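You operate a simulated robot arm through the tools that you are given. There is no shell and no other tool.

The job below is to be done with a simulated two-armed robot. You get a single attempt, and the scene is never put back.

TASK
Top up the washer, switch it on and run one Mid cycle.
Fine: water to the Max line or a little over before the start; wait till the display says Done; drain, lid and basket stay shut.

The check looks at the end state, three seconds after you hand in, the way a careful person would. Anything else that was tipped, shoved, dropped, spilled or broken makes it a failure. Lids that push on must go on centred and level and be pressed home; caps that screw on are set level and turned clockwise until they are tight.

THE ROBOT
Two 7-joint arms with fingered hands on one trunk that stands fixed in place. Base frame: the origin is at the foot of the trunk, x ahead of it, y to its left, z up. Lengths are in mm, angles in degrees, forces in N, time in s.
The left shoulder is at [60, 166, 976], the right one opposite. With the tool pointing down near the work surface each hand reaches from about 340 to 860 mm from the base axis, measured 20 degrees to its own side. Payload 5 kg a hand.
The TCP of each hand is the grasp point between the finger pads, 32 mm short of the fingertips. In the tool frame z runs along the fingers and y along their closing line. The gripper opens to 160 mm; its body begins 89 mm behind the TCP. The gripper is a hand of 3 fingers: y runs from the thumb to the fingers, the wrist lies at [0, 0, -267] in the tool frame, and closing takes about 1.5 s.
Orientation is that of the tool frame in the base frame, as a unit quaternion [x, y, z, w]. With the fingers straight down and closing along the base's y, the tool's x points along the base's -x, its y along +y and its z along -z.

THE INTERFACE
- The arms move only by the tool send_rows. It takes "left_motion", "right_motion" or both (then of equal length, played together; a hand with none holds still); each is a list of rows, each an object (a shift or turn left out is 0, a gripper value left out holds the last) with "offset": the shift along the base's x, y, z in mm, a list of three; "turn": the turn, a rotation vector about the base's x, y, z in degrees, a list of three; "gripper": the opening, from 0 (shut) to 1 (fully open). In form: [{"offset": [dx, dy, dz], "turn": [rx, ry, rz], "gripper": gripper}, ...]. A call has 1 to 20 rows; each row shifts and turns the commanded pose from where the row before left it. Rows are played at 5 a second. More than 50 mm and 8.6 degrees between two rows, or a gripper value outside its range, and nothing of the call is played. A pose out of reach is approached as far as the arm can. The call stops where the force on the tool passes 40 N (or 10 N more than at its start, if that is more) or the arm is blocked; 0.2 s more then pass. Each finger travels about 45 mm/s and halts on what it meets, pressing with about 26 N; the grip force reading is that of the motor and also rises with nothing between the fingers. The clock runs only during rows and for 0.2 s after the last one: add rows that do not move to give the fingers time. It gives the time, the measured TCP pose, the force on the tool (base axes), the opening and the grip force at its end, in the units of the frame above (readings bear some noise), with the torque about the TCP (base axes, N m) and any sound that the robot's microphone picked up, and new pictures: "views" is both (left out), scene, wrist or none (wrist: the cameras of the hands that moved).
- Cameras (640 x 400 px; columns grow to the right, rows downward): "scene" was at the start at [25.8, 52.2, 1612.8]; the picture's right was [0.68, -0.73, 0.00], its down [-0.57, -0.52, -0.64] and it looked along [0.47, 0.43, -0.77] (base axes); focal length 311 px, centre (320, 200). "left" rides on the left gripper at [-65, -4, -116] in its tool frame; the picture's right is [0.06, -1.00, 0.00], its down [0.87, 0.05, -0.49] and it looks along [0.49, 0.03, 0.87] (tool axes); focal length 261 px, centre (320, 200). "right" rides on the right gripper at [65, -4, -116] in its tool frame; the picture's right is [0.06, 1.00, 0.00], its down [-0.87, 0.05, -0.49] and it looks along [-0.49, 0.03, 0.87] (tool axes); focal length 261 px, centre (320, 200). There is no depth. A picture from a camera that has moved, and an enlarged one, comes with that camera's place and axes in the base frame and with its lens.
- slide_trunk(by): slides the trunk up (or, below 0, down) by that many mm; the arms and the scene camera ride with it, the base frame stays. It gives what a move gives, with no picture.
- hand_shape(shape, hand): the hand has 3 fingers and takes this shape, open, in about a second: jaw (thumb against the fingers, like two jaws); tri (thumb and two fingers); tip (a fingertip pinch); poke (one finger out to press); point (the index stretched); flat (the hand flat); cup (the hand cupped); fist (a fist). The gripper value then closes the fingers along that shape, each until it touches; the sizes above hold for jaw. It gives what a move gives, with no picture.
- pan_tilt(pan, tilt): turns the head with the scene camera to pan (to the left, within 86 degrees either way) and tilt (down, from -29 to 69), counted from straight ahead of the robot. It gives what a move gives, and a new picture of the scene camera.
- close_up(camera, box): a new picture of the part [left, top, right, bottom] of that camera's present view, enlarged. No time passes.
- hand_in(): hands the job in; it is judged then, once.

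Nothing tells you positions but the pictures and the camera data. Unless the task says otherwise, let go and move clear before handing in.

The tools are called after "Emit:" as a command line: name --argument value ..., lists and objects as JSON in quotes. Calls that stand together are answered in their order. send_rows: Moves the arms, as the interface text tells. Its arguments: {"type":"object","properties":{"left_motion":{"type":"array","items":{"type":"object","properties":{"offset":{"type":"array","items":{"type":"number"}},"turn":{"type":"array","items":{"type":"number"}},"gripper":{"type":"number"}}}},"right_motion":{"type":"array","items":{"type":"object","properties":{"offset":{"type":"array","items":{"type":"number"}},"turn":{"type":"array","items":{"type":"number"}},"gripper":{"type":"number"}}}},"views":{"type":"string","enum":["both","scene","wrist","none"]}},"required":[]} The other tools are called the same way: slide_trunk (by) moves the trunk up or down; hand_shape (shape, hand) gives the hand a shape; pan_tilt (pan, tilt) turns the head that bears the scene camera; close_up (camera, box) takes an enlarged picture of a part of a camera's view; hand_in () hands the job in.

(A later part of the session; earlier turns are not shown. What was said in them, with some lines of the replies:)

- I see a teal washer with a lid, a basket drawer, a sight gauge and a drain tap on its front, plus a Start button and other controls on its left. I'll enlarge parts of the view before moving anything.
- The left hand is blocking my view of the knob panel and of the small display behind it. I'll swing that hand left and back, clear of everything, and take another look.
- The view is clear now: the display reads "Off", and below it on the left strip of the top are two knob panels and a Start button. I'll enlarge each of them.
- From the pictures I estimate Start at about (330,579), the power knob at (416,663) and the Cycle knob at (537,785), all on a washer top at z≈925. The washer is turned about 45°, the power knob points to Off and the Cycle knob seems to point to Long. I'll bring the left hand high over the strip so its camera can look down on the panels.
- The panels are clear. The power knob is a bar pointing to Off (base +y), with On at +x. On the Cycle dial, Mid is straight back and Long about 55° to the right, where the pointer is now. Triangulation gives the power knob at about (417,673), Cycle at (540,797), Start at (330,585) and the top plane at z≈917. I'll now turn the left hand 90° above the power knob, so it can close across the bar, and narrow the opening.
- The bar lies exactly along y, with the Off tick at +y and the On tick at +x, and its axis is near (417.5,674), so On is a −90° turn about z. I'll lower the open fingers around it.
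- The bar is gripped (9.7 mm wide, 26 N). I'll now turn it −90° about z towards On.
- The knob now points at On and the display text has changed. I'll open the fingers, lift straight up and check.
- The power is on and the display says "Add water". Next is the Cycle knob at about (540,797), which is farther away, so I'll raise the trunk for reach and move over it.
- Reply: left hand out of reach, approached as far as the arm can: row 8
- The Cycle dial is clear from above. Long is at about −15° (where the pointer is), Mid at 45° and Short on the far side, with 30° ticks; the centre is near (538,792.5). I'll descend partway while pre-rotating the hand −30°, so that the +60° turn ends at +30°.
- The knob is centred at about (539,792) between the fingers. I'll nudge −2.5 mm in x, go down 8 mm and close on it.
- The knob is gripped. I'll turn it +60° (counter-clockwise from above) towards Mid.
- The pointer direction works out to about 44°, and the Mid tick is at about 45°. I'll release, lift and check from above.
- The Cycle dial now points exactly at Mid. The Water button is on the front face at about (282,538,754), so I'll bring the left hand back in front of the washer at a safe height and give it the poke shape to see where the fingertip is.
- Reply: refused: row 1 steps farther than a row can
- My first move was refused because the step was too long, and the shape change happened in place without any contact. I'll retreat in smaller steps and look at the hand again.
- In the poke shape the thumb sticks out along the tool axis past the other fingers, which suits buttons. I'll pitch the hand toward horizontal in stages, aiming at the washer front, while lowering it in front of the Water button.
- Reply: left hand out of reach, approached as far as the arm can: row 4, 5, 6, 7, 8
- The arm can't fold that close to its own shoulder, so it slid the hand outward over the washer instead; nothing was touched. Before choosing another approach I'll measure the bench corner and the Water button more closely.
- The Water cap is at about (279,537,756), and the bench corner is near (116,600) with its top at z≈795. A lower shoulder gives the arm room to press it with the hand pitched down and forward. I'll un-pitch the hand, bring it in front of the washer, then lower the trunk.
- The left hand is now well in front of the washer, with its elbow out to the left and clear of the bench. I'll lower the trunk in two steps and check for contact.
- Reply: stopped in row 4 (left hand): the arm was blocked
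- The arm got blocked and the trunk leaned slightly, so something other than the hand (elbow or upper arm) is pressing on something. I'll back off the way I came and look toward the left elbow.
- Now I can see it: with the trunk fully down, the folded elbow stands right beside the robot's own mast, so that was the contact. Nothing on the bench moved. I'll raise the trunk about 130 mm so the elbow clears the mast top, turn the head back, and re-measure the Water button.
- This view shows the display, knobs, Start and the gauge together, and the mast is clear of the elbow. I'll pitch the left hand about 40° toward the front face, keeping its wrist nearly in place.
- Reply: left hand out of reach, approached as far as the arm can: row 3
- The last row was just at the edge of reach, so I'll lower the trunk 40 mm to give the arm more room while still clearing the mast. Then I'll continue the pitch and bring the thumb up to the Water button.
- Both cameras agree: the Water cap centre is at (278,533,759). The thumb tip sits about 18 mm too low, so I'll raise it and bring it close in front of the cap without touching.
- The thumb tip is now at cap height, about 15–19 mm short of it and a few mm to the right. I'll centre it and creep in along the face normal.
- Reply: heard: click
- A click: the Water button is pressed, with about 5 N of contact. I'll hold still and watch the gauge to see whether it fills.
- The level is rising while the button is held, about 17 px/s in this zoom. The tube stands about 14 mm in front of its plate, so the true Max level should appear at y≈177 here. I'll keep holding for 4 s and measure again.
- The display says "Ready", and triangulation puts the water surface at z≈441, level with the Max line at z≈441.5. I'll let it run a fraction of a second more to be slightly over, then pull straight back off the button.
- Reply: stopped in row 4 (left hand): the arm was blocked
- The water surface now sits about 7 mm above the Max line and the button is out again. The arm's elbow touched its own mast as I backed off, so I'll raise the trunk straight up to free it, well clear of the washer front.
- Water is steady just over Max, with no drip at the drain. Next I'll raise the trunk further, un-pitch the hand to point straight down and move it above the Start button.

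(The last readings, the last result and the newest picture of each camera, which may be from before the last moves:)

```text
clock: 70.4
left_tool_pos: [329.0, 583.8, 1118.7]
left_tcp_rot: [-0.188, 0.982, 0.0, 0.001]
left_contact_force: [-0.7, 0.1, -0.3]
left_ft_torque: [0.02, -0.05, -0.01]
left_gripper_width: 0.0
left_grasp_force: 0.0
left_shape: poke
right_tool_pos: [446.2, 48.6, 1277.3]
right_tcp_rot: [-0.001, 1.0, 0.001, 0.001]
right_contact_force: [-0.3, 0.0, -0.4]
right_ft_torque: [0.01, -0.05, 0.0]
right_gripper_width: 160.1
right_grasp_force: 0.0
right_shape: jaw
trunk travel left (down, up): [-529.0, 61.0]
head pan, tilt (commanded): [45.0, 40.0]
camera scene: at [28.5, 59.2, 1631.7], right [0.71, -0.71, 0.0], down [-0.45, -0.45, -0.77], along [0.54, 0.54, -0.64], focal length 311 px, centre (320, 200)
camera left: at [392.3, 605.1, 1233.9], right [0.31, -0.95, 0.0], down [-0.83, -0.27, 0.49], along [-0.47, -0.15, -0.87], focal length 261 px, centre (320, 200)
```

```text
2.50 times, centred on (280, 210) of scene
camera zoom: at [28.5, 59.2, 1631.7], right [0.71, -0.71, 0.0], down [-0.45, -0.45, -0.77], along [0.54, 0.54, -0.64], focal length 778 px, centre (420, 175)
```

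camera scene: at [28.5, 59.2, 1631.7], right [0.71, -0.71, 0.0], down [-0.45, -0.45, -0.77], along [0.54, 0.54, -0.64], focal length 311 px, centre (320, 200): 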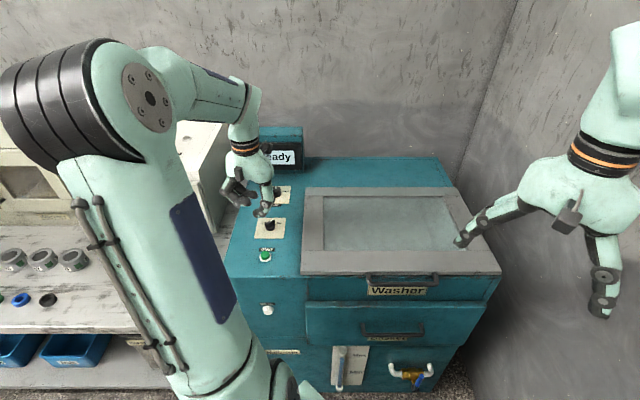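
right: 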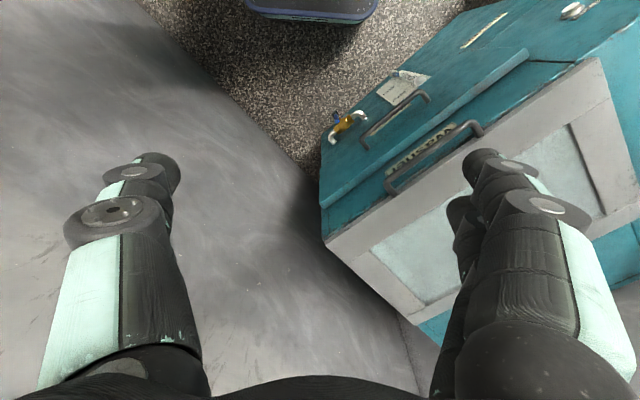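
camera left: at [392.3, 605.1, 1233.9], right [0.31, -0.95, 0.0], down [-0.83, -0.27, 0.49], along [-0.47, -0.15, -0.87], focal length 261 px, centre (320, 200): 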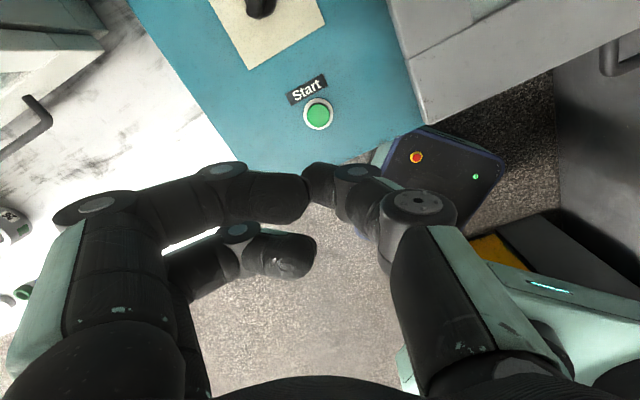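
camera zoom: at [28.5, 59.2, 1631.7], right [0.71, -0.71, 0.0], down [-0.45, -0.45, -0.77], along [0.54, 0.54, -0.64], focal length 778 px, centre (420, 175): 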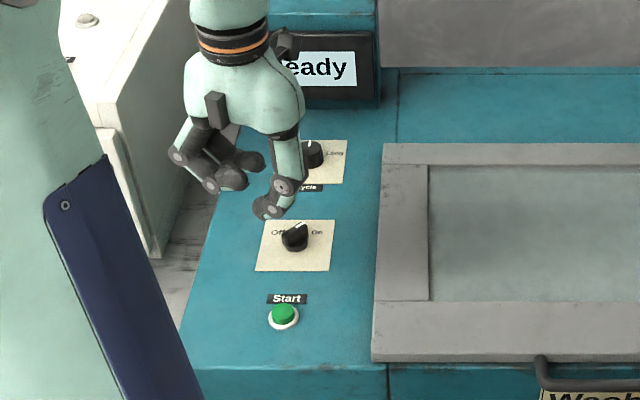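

The Start cap centre is at about (333.5,588,930). I'll shift the thumb over it, lower to about 15 mm above, and check the alignment.

Emit:
send_rows --left_motion '[{"offset": [3.5, 3.5, -30]}, {"offset": [0, 0, -40]}, {"offset": [0, 0, -40]}, {"offset": [0, 0, -30]}, {}]' --views "both"

Emit:
close_up --camera "scene" --box '[217, 225, 313, 285]'

Emit:
close_up --camera "left" --box '[240, 110, 400, 230]'

```text
clock: 71.6
left_tool_pos: [334.0, 589.9, 978.1]
left_tcp_rot: [-0.187, 0.982, -0.001, 0.0]
left_contact_force: [0.2, -0.1, -0.6]
left_ft_torque: [-0.01, -0.02, 0.03]
left_gripper_width: 0.1
left_grasp_force: 0.0
left_shape: poke
right_tool_pos: [447.0, 48.3, 1277.8]
right_tcp_rot: [0.0, 1.0, 0.0, 0.0]
right_contact_force: [-0.1, 0.3, -0.2]
right_ft_torque: [0.01, 0.01, 0.01]
right_gripper_width: 159.9
right_grasp_force: 0.0
right_shape: jaw
trunk travel left (down, up): [-529.0, 61.0]
head pan, tilt (commanded): [45.0, 40.0]
camera scene: at [29.4, 60.0, 1631.6], right [0.71, -0.71, 0.0], down [-0.45, -0.45, -0.77], along [0.54, 0.54, -0.64], focal length 311 px, centre (320, 200)
camera left: at [396.0, 610.1, 1093.7], right [0.31, -0.95, 0.0], down [-0.83, -0.27, 0.49], along [-0.47, -0.15, -0.87], focal length 261 px, centre (320, 200)
```

scene: 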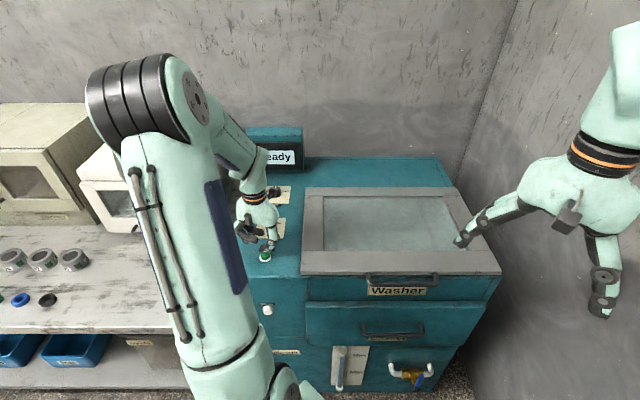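
left: 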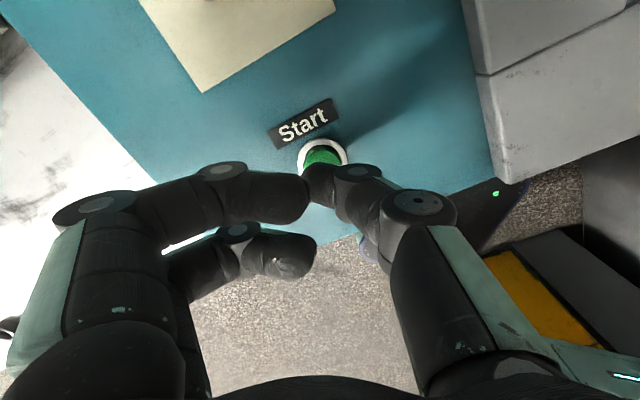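

```text
6.67 times, centred on (265, 255) of scene
camera zoom: at [29.4, 60.0, 1631.6], right [0.71, -0.71, 0.0], down [-0.45, -0.45, -0.77], along [0.54, 0.54, -0.64], focal length 2074 px, centre (687, -167)
```

zoom: 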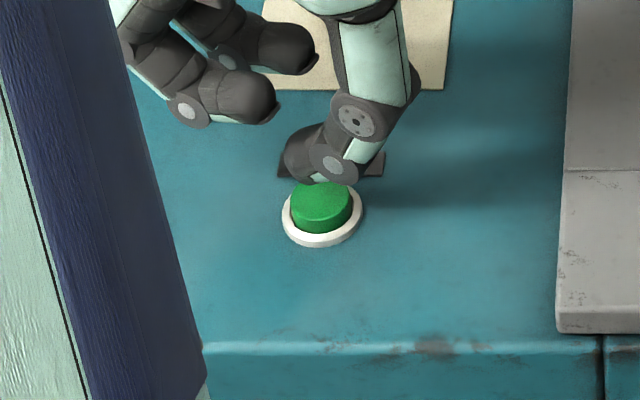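

```text
3.33 times, centred on (320, 170) of left
camera zoom: at [396.0, 610.1, 1093.7], right [0.31, -0.95, 0.0], down [-0.83, -0.27, 0.49], along [-0.47, -0.15, -0.87], focal length 869 px, centre (320, 300)
```

zoom: 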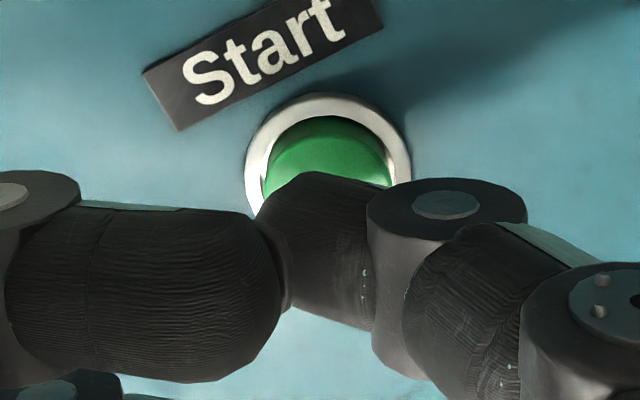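

The thumb is lined up over the green cap. I'll press down in small steps until it clicks.

Emit:
send_rows --left_motion '[{"offset": [0, 0, -8]}, {"offset": [0, 0, -4]}, {"offset": [0, 0, -3]}, {}]' --views "scene"

Emit:
close_up --camera "scene" --box '[217, 225, 313, 285]'

Emit:
close_up --camera "scene" --box '[240, 125, 320, 175]'

```text
clock: 72.6
left_tool_pos: [333.0, 588.4, 963.7]
left_tcp_rot: [-0.187, 0.982, 0.0, 0.0]
left_contact_force: [0.2, 0.2, 2.7]
left_ft_torque: [0.04, 0.0, 0.0]
left_gripper_width: 0.0
left_grasp_force: 0.1
left_shape: poke
right_tool_pos: [448.0, 49.0, 1276.2]
right_tcp_rot: [0.0, 1.0, 0.0, 0.0]
right_contact_force: [-0.6, 0.0, -0.4]
right_ft_torque: [-0.01, 0.0, -0.03]
right_gripper_width: 159.8
right_grasp_force: 0.2
right_shape: jaw
trunk travel left (down, up): [-529.0, 61.0]
head pan, tilt (commanded): [45.0, 40.0]
heard: click
camera scene: at [29.6, 60.1, 1631.6], right [0.71, -0.71, 0.0], down [-0.45, -0.45, -0.77], along [0.54, 0.54, -0.64], focal length 311 px, centre (320, 200)
```

scene: 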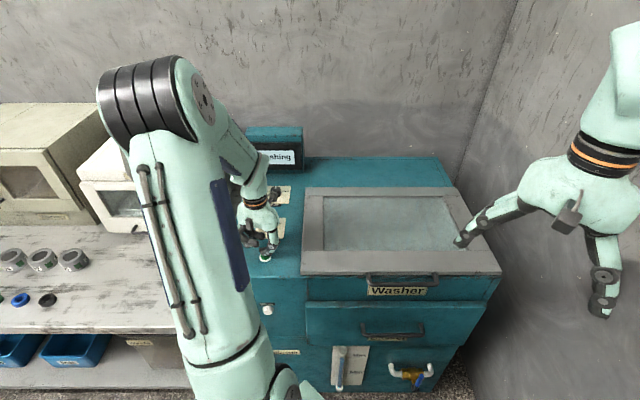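

```text
6.67 times, centred on (265, 255) of scene
camera zoom: at [29.6, 60.1, 1631.6], right [0.71, -0.71, 0.0], down [-0.45, -0.45, -0.77], along [0.54, 0.54, -0.64], focal length 2074 px, centre (687, -167)
```

zoom: 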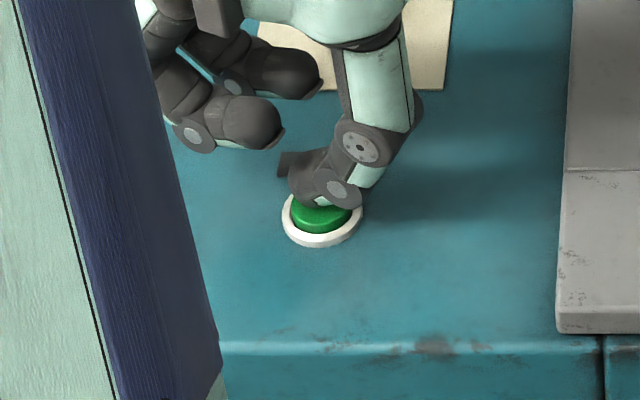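

```text
8.00 times, centred on (280, 150) of scene
camera zoom: at [29.6, 60.1, 1631.6], right [0.71, -0.71, 0.0], down [-0.45, -0.45, -0.77], along [0.54, 0.54, -0.64], focal length 2489 px, centre (640, 600)
```

zoom: 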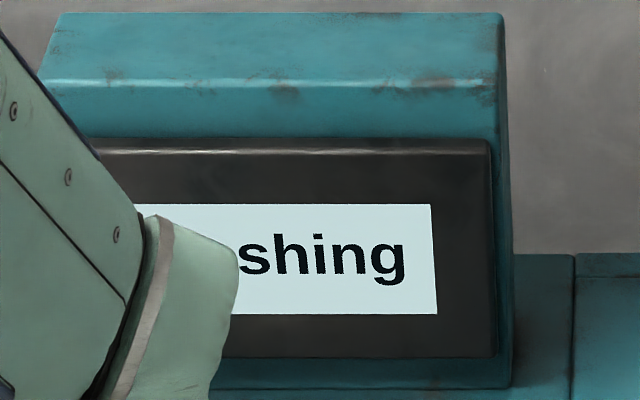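

Click, and the display now reads "Washing". I'll lift straight off the button, swing the hand back and left so the display is in plain view, and wait for Done.

Emit:
send_rows --left_motion '[{"offset": [0, 0, 25]}, {"offset": [0, 0, 40]}, {"offset": [0, 0, 45]}, {"offset": [-20, -10, 40]}, {"offset": [-35, -10, 10]}, {"offset": [-40, -10, 5]}, {"offset": [-40, -10, 5]}, {"offset": [-40, 0, 0]}, {}]' --views "both"

```text
clock: 74.6
left_tool_pos: [157.6, 548.2, 1131.8]
left_tcp_rot: [-0.188, 0.982, -0.001, 0.0]
left_contact_force: [0.6, -0.7, 0.3]
left_ft_torque: [0.01, 0.03, 0.01]
left_gripper_width: 0.0
left_grasp_force: 0.0
left_shape: poke
right_tool_pos: [448.9, 49.1, 1276.6]
right_tcp_rot: [0.0, 1.0, 0.0, 0.0]
right_contact_force: [0.1, -0.5, 1.0]
right_ft_torque: [-0.06, -0.01, -0.05]
right_gripper_width: 159.6
right_grasp_force: 0.0
right_shape: jaw
trunk travel left (down, up): [-529.0, 61.0]
head pan, tilt (commanded): [45.0, 40.0]
camera scene: at [30.3, 60.5, 1631.5], right [0.71, -0.71, 0.0], down [-0.45, -0.45, -0.77], along [0.54, 0.54, -0.64], focal length 311 px, centre (320, 200)
camera left: at [220.8, 569.5, 1246.7], right [0.31, -0.95, 0.0], down [-0.83, -0.27, 0.49], along [-0.47, -0.15, -0.87], focal length 261 px, centre (320, 200)
```

scene: 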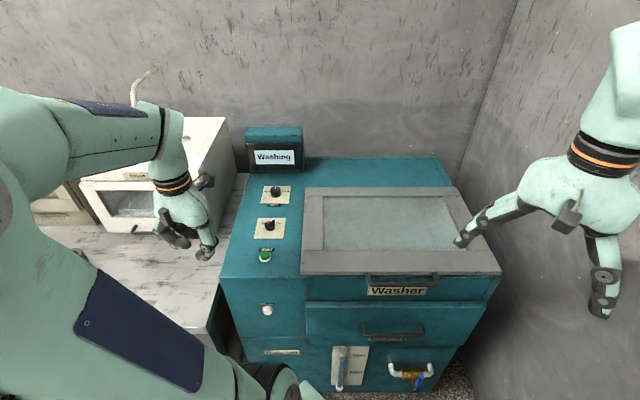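
left: 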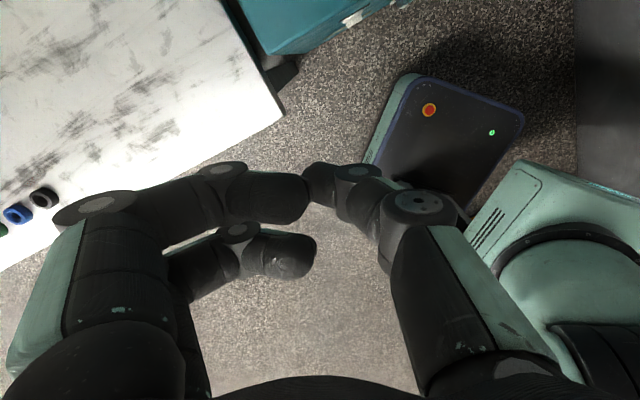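

The display clearly reads "Washing", the lid and basket are shut, and the hand is clear. I'll check the dials and gauge, then wait.

Emit:
close_up --camera "scene" --box '[235, 120, 331, 270]'

Emit:
close_up --camera "scene" --box '[310, 335, 440, 400]'

Emit:
send_rows --left_motion '[{}, {}, {}, {}, {}, {}, {}, {}, {}, {}, {}, {}, {}, {}, {}, {}, {}, {}, {}, {}]' --views "scene"

```text
2.67 times, centred on (283, 195) of scene
camera zoom: at [30.3, 60.5, 1631.5], right [0.71, -0.71, 0.0], down [-0.45, -0.45, -0.77], along [0.54, 0.54, -0.64], focal length 830 px, centre (419, 213)
```

zoom: 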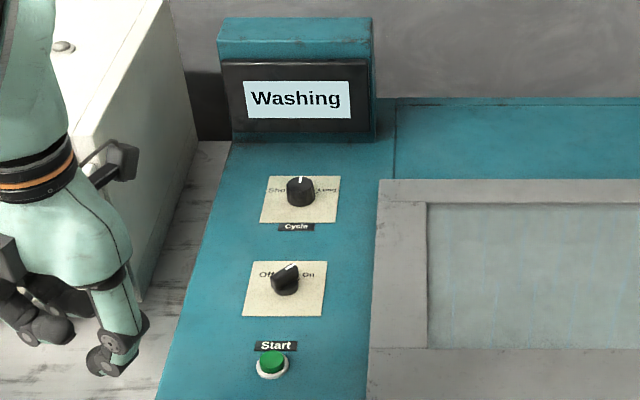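

```text
4.92 times, centred on (375, 368) of scene
camera zoom: at [30.3, 60.5, 1631.5], right [0.71, -0.71, 0.0], down [-0.45, -0.45, -0.77], along [0.54, 0.54, -0.64], focal length 1532 px, centre (49, -625)
```

zoom: 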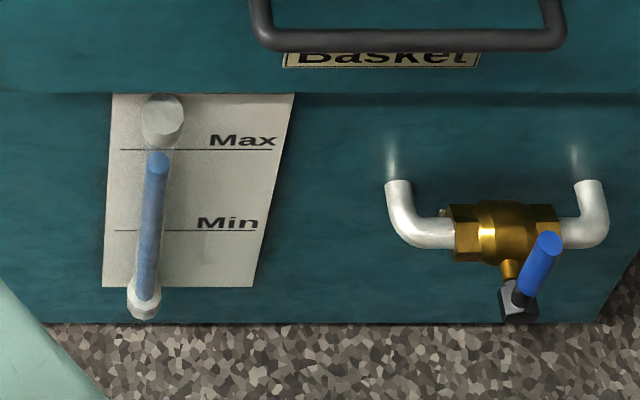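

```text
clock: 78.8
left_tool_pos: [158.6, 548.8, 1131.5]
left_tcp_rot: [-0.188, 0.982, -0.001, 0.001]
left_contact_force: [0.5, -0.5, 0.0]
left_ft_torque: [0.0, -0.01, 0.0]
left_gripper_width: 0.1
left_grasp_force: 0.1
left_shape: poke
right_tool_pos: [447.5, 48.3, 1277.0]
right_tcp_rot: [0.0, 1.0, 0.0, 0.001]
right_contact_force: [0.5, 0.2, -0.5]
right_ft_torque: [-0.02, 0.04, 0.02]
right_gripper_width: 159.9
right_grasp_force: 0.1
right_shape: jaw
trunk travel left (down, up): [-529.0, 61.0]
head pan, tilt (commanded): [45.0, 40.0]
camera scene: at [29.7, 60.2, 1631.6], right [0.71, -0.71, 0.0], down [-0.45, -0.45, -0.77], along [0.54, 0.54, -0.64], focal length 311 px, centre (320, 200)
```

scene: 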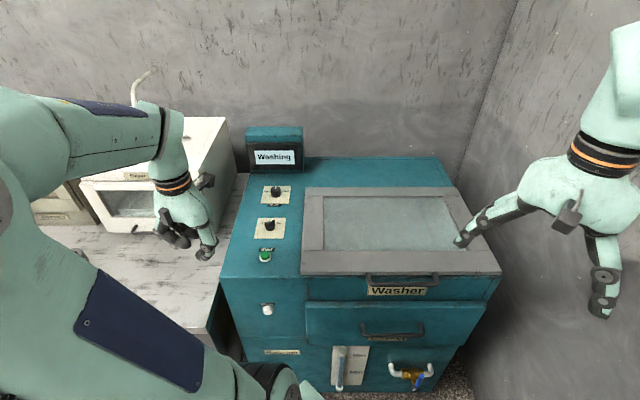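

Still washing, with the Cycle dial at Mid, power on, and everything shut. I'll keep waiting.

Emit:
send_rows --left_motion '[{}, {}, {}, {}, {}, {}, {}, {}, {}, {}, {}, {}, {}, {}, {}, {}, {}, {}, {}, {}]' --views "none"

Emit:
send_rows --left_motion '[{}, {}, {}, {}, {}, {}, {}, {}, {}, {}, {}, {}, {}, {}, {}, {}, {}, {}, {}, {}]' --views "none"

Emit:
close_up --camera "scene" --box '[235, 120, 331, 270]'

```text
clock: 83.0
left_tool_pos: [157.7, 547.2, 1131.7]
left_tcp_rot: [-0.188, 0.982, -0.001, 0.0]
left_contact_force: [0.7, -0.6, -0.3]
left_ft_torque: [0.01, -0.02, 0.0]
left_gripper_width: 0.0
left_grasp_force: 0.0
left_shape: poke
right_tool_pos: [447.4, 48.3, 1276.3]
right_tcp_rot: [-0.001, 1.0, 0.0, -0.001]
right_contact_force: [0.8, 0.0, -0.4]
right_ft_torque: [-0.03, -0.03, 0.0]
right_gripper_width: 159.7
right_grasp_force: 0.2
right_shape: jaw
trunk travel left (down, up): [-529.0, 61.0]
head pan, tilt (commanded): [45.0, 40.0]
```

```text
clock: 87.2
left_tool_pos: [158.4, 548.3, 1131.4]
left_tcp_rot: [-0.188, 0.982, -0.001, 0.0]
left_contact_force: [0.3, -0.4, 0.7]
left_ft_torque: [-0.03, 0.01, 0.0]
left_gripper_width: 0.2
left_grasp_force: 0.1
left_shape: poke
right_tool_pos: [447.0, 49.8, 1276.3]
right_tcp_rot: [-0.001, 1.0, 0.0, 0.0]
right_contact_force: [0.4, -0.3, 0.0]
right_ft_torque: [0.01, -0.05, -0.02]
right_gripper_width: 159.6
right_grasp_force: 0.1
right_shape: jaw
trunk travel left (down, up): [-529.0, 61.0]
head pan, tilt (commanded): [45.0, 40.0]
```

```text
2.67 times, centred on (283, 195) of scene
camera zoom: at [29.7, 60.2, 1631.6], right [0.71, -0.71, 0.0], down [-0.45, -0.45, -0.77], along [0.54, 0.54, -0.64], focal length 830 px, centre (419, 213)
```

zoom: 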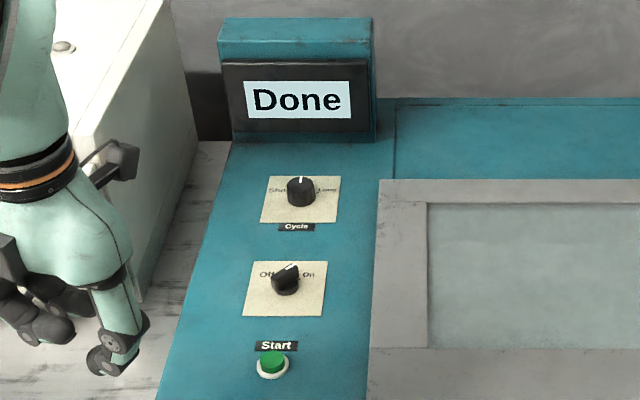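

The display reads "Done". One last look at the whole scene and the gauge before handing in.

Emit:
close_up --camera "scene" --box '[310, 335, 440, 400]'

Emit:
close_up --camera "scene" --box '[0, 0, 640, 400]'

```text
4.92 times, centred on (375, 368) of scene
camera zoom: at [29.7, 60.2, 1631.6], right [0.71, -0.71, 0.0], down [-0.45, -0.45, -0.77], along [0.54, 0.54, -0.64], focal length 1532 px, centre (49, -625)
```

zoom: 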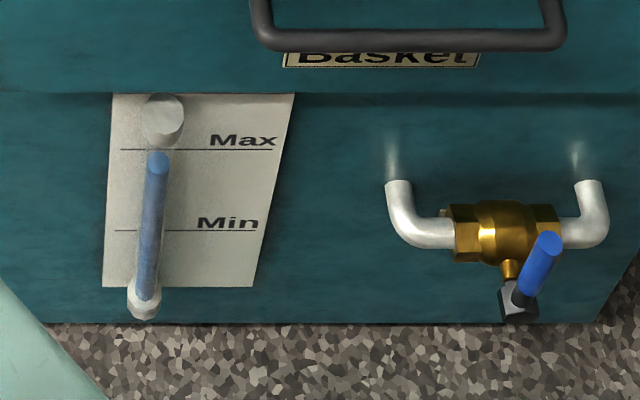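

```text
1.00 times, centred on (320, 200) of scene (not enlarged: the box is as wide or as high as the picture)
camera zoom: at [29.7, 60.2, 1631.6], right [0.71, -0.71, 0.0], down [-0.45, -0.45, -0.77], along [0.54, 0.54, -0.64], focal length 311 px, centre (320, 200)
```

zoom: 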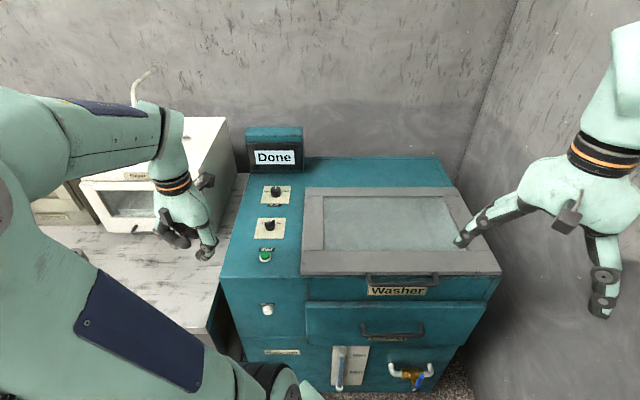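

The display says Done and the water is still slightly over Max. The drain, lid and basket are shut, nothing around the washer has been disturbed, and both hands are clear, so I'm handing in.

Emit:
hand_in

```text
The job is handed in.
```

The washer is topped up, switched on, and has run one Mid cycle; the display reads Done, and I've handed the job in.

- **Water:** I stopped filling about 7 mm above the Max line, measured from the camera views, before pressing Start. The gauge looked the same after the cycle, and I saw no dripping at the drain.
- **Controls:** The power knob is at On and the Cycle dial is at Mid; it was at Long when I began.
- **Left shut:** The drain, lid and basket stayed shut throughout.
- **Arm contact:** Twice the left arm was blocked while I worked at the Water button. The first time, its elbow pressed on what looked like the robot's own mast, hard enough to lean the trunk slightly. The second was a lighter block, probably the same cause. I backed off both times, and nothing on the bench or washer looked moved.

Both hands are clear of the washer.
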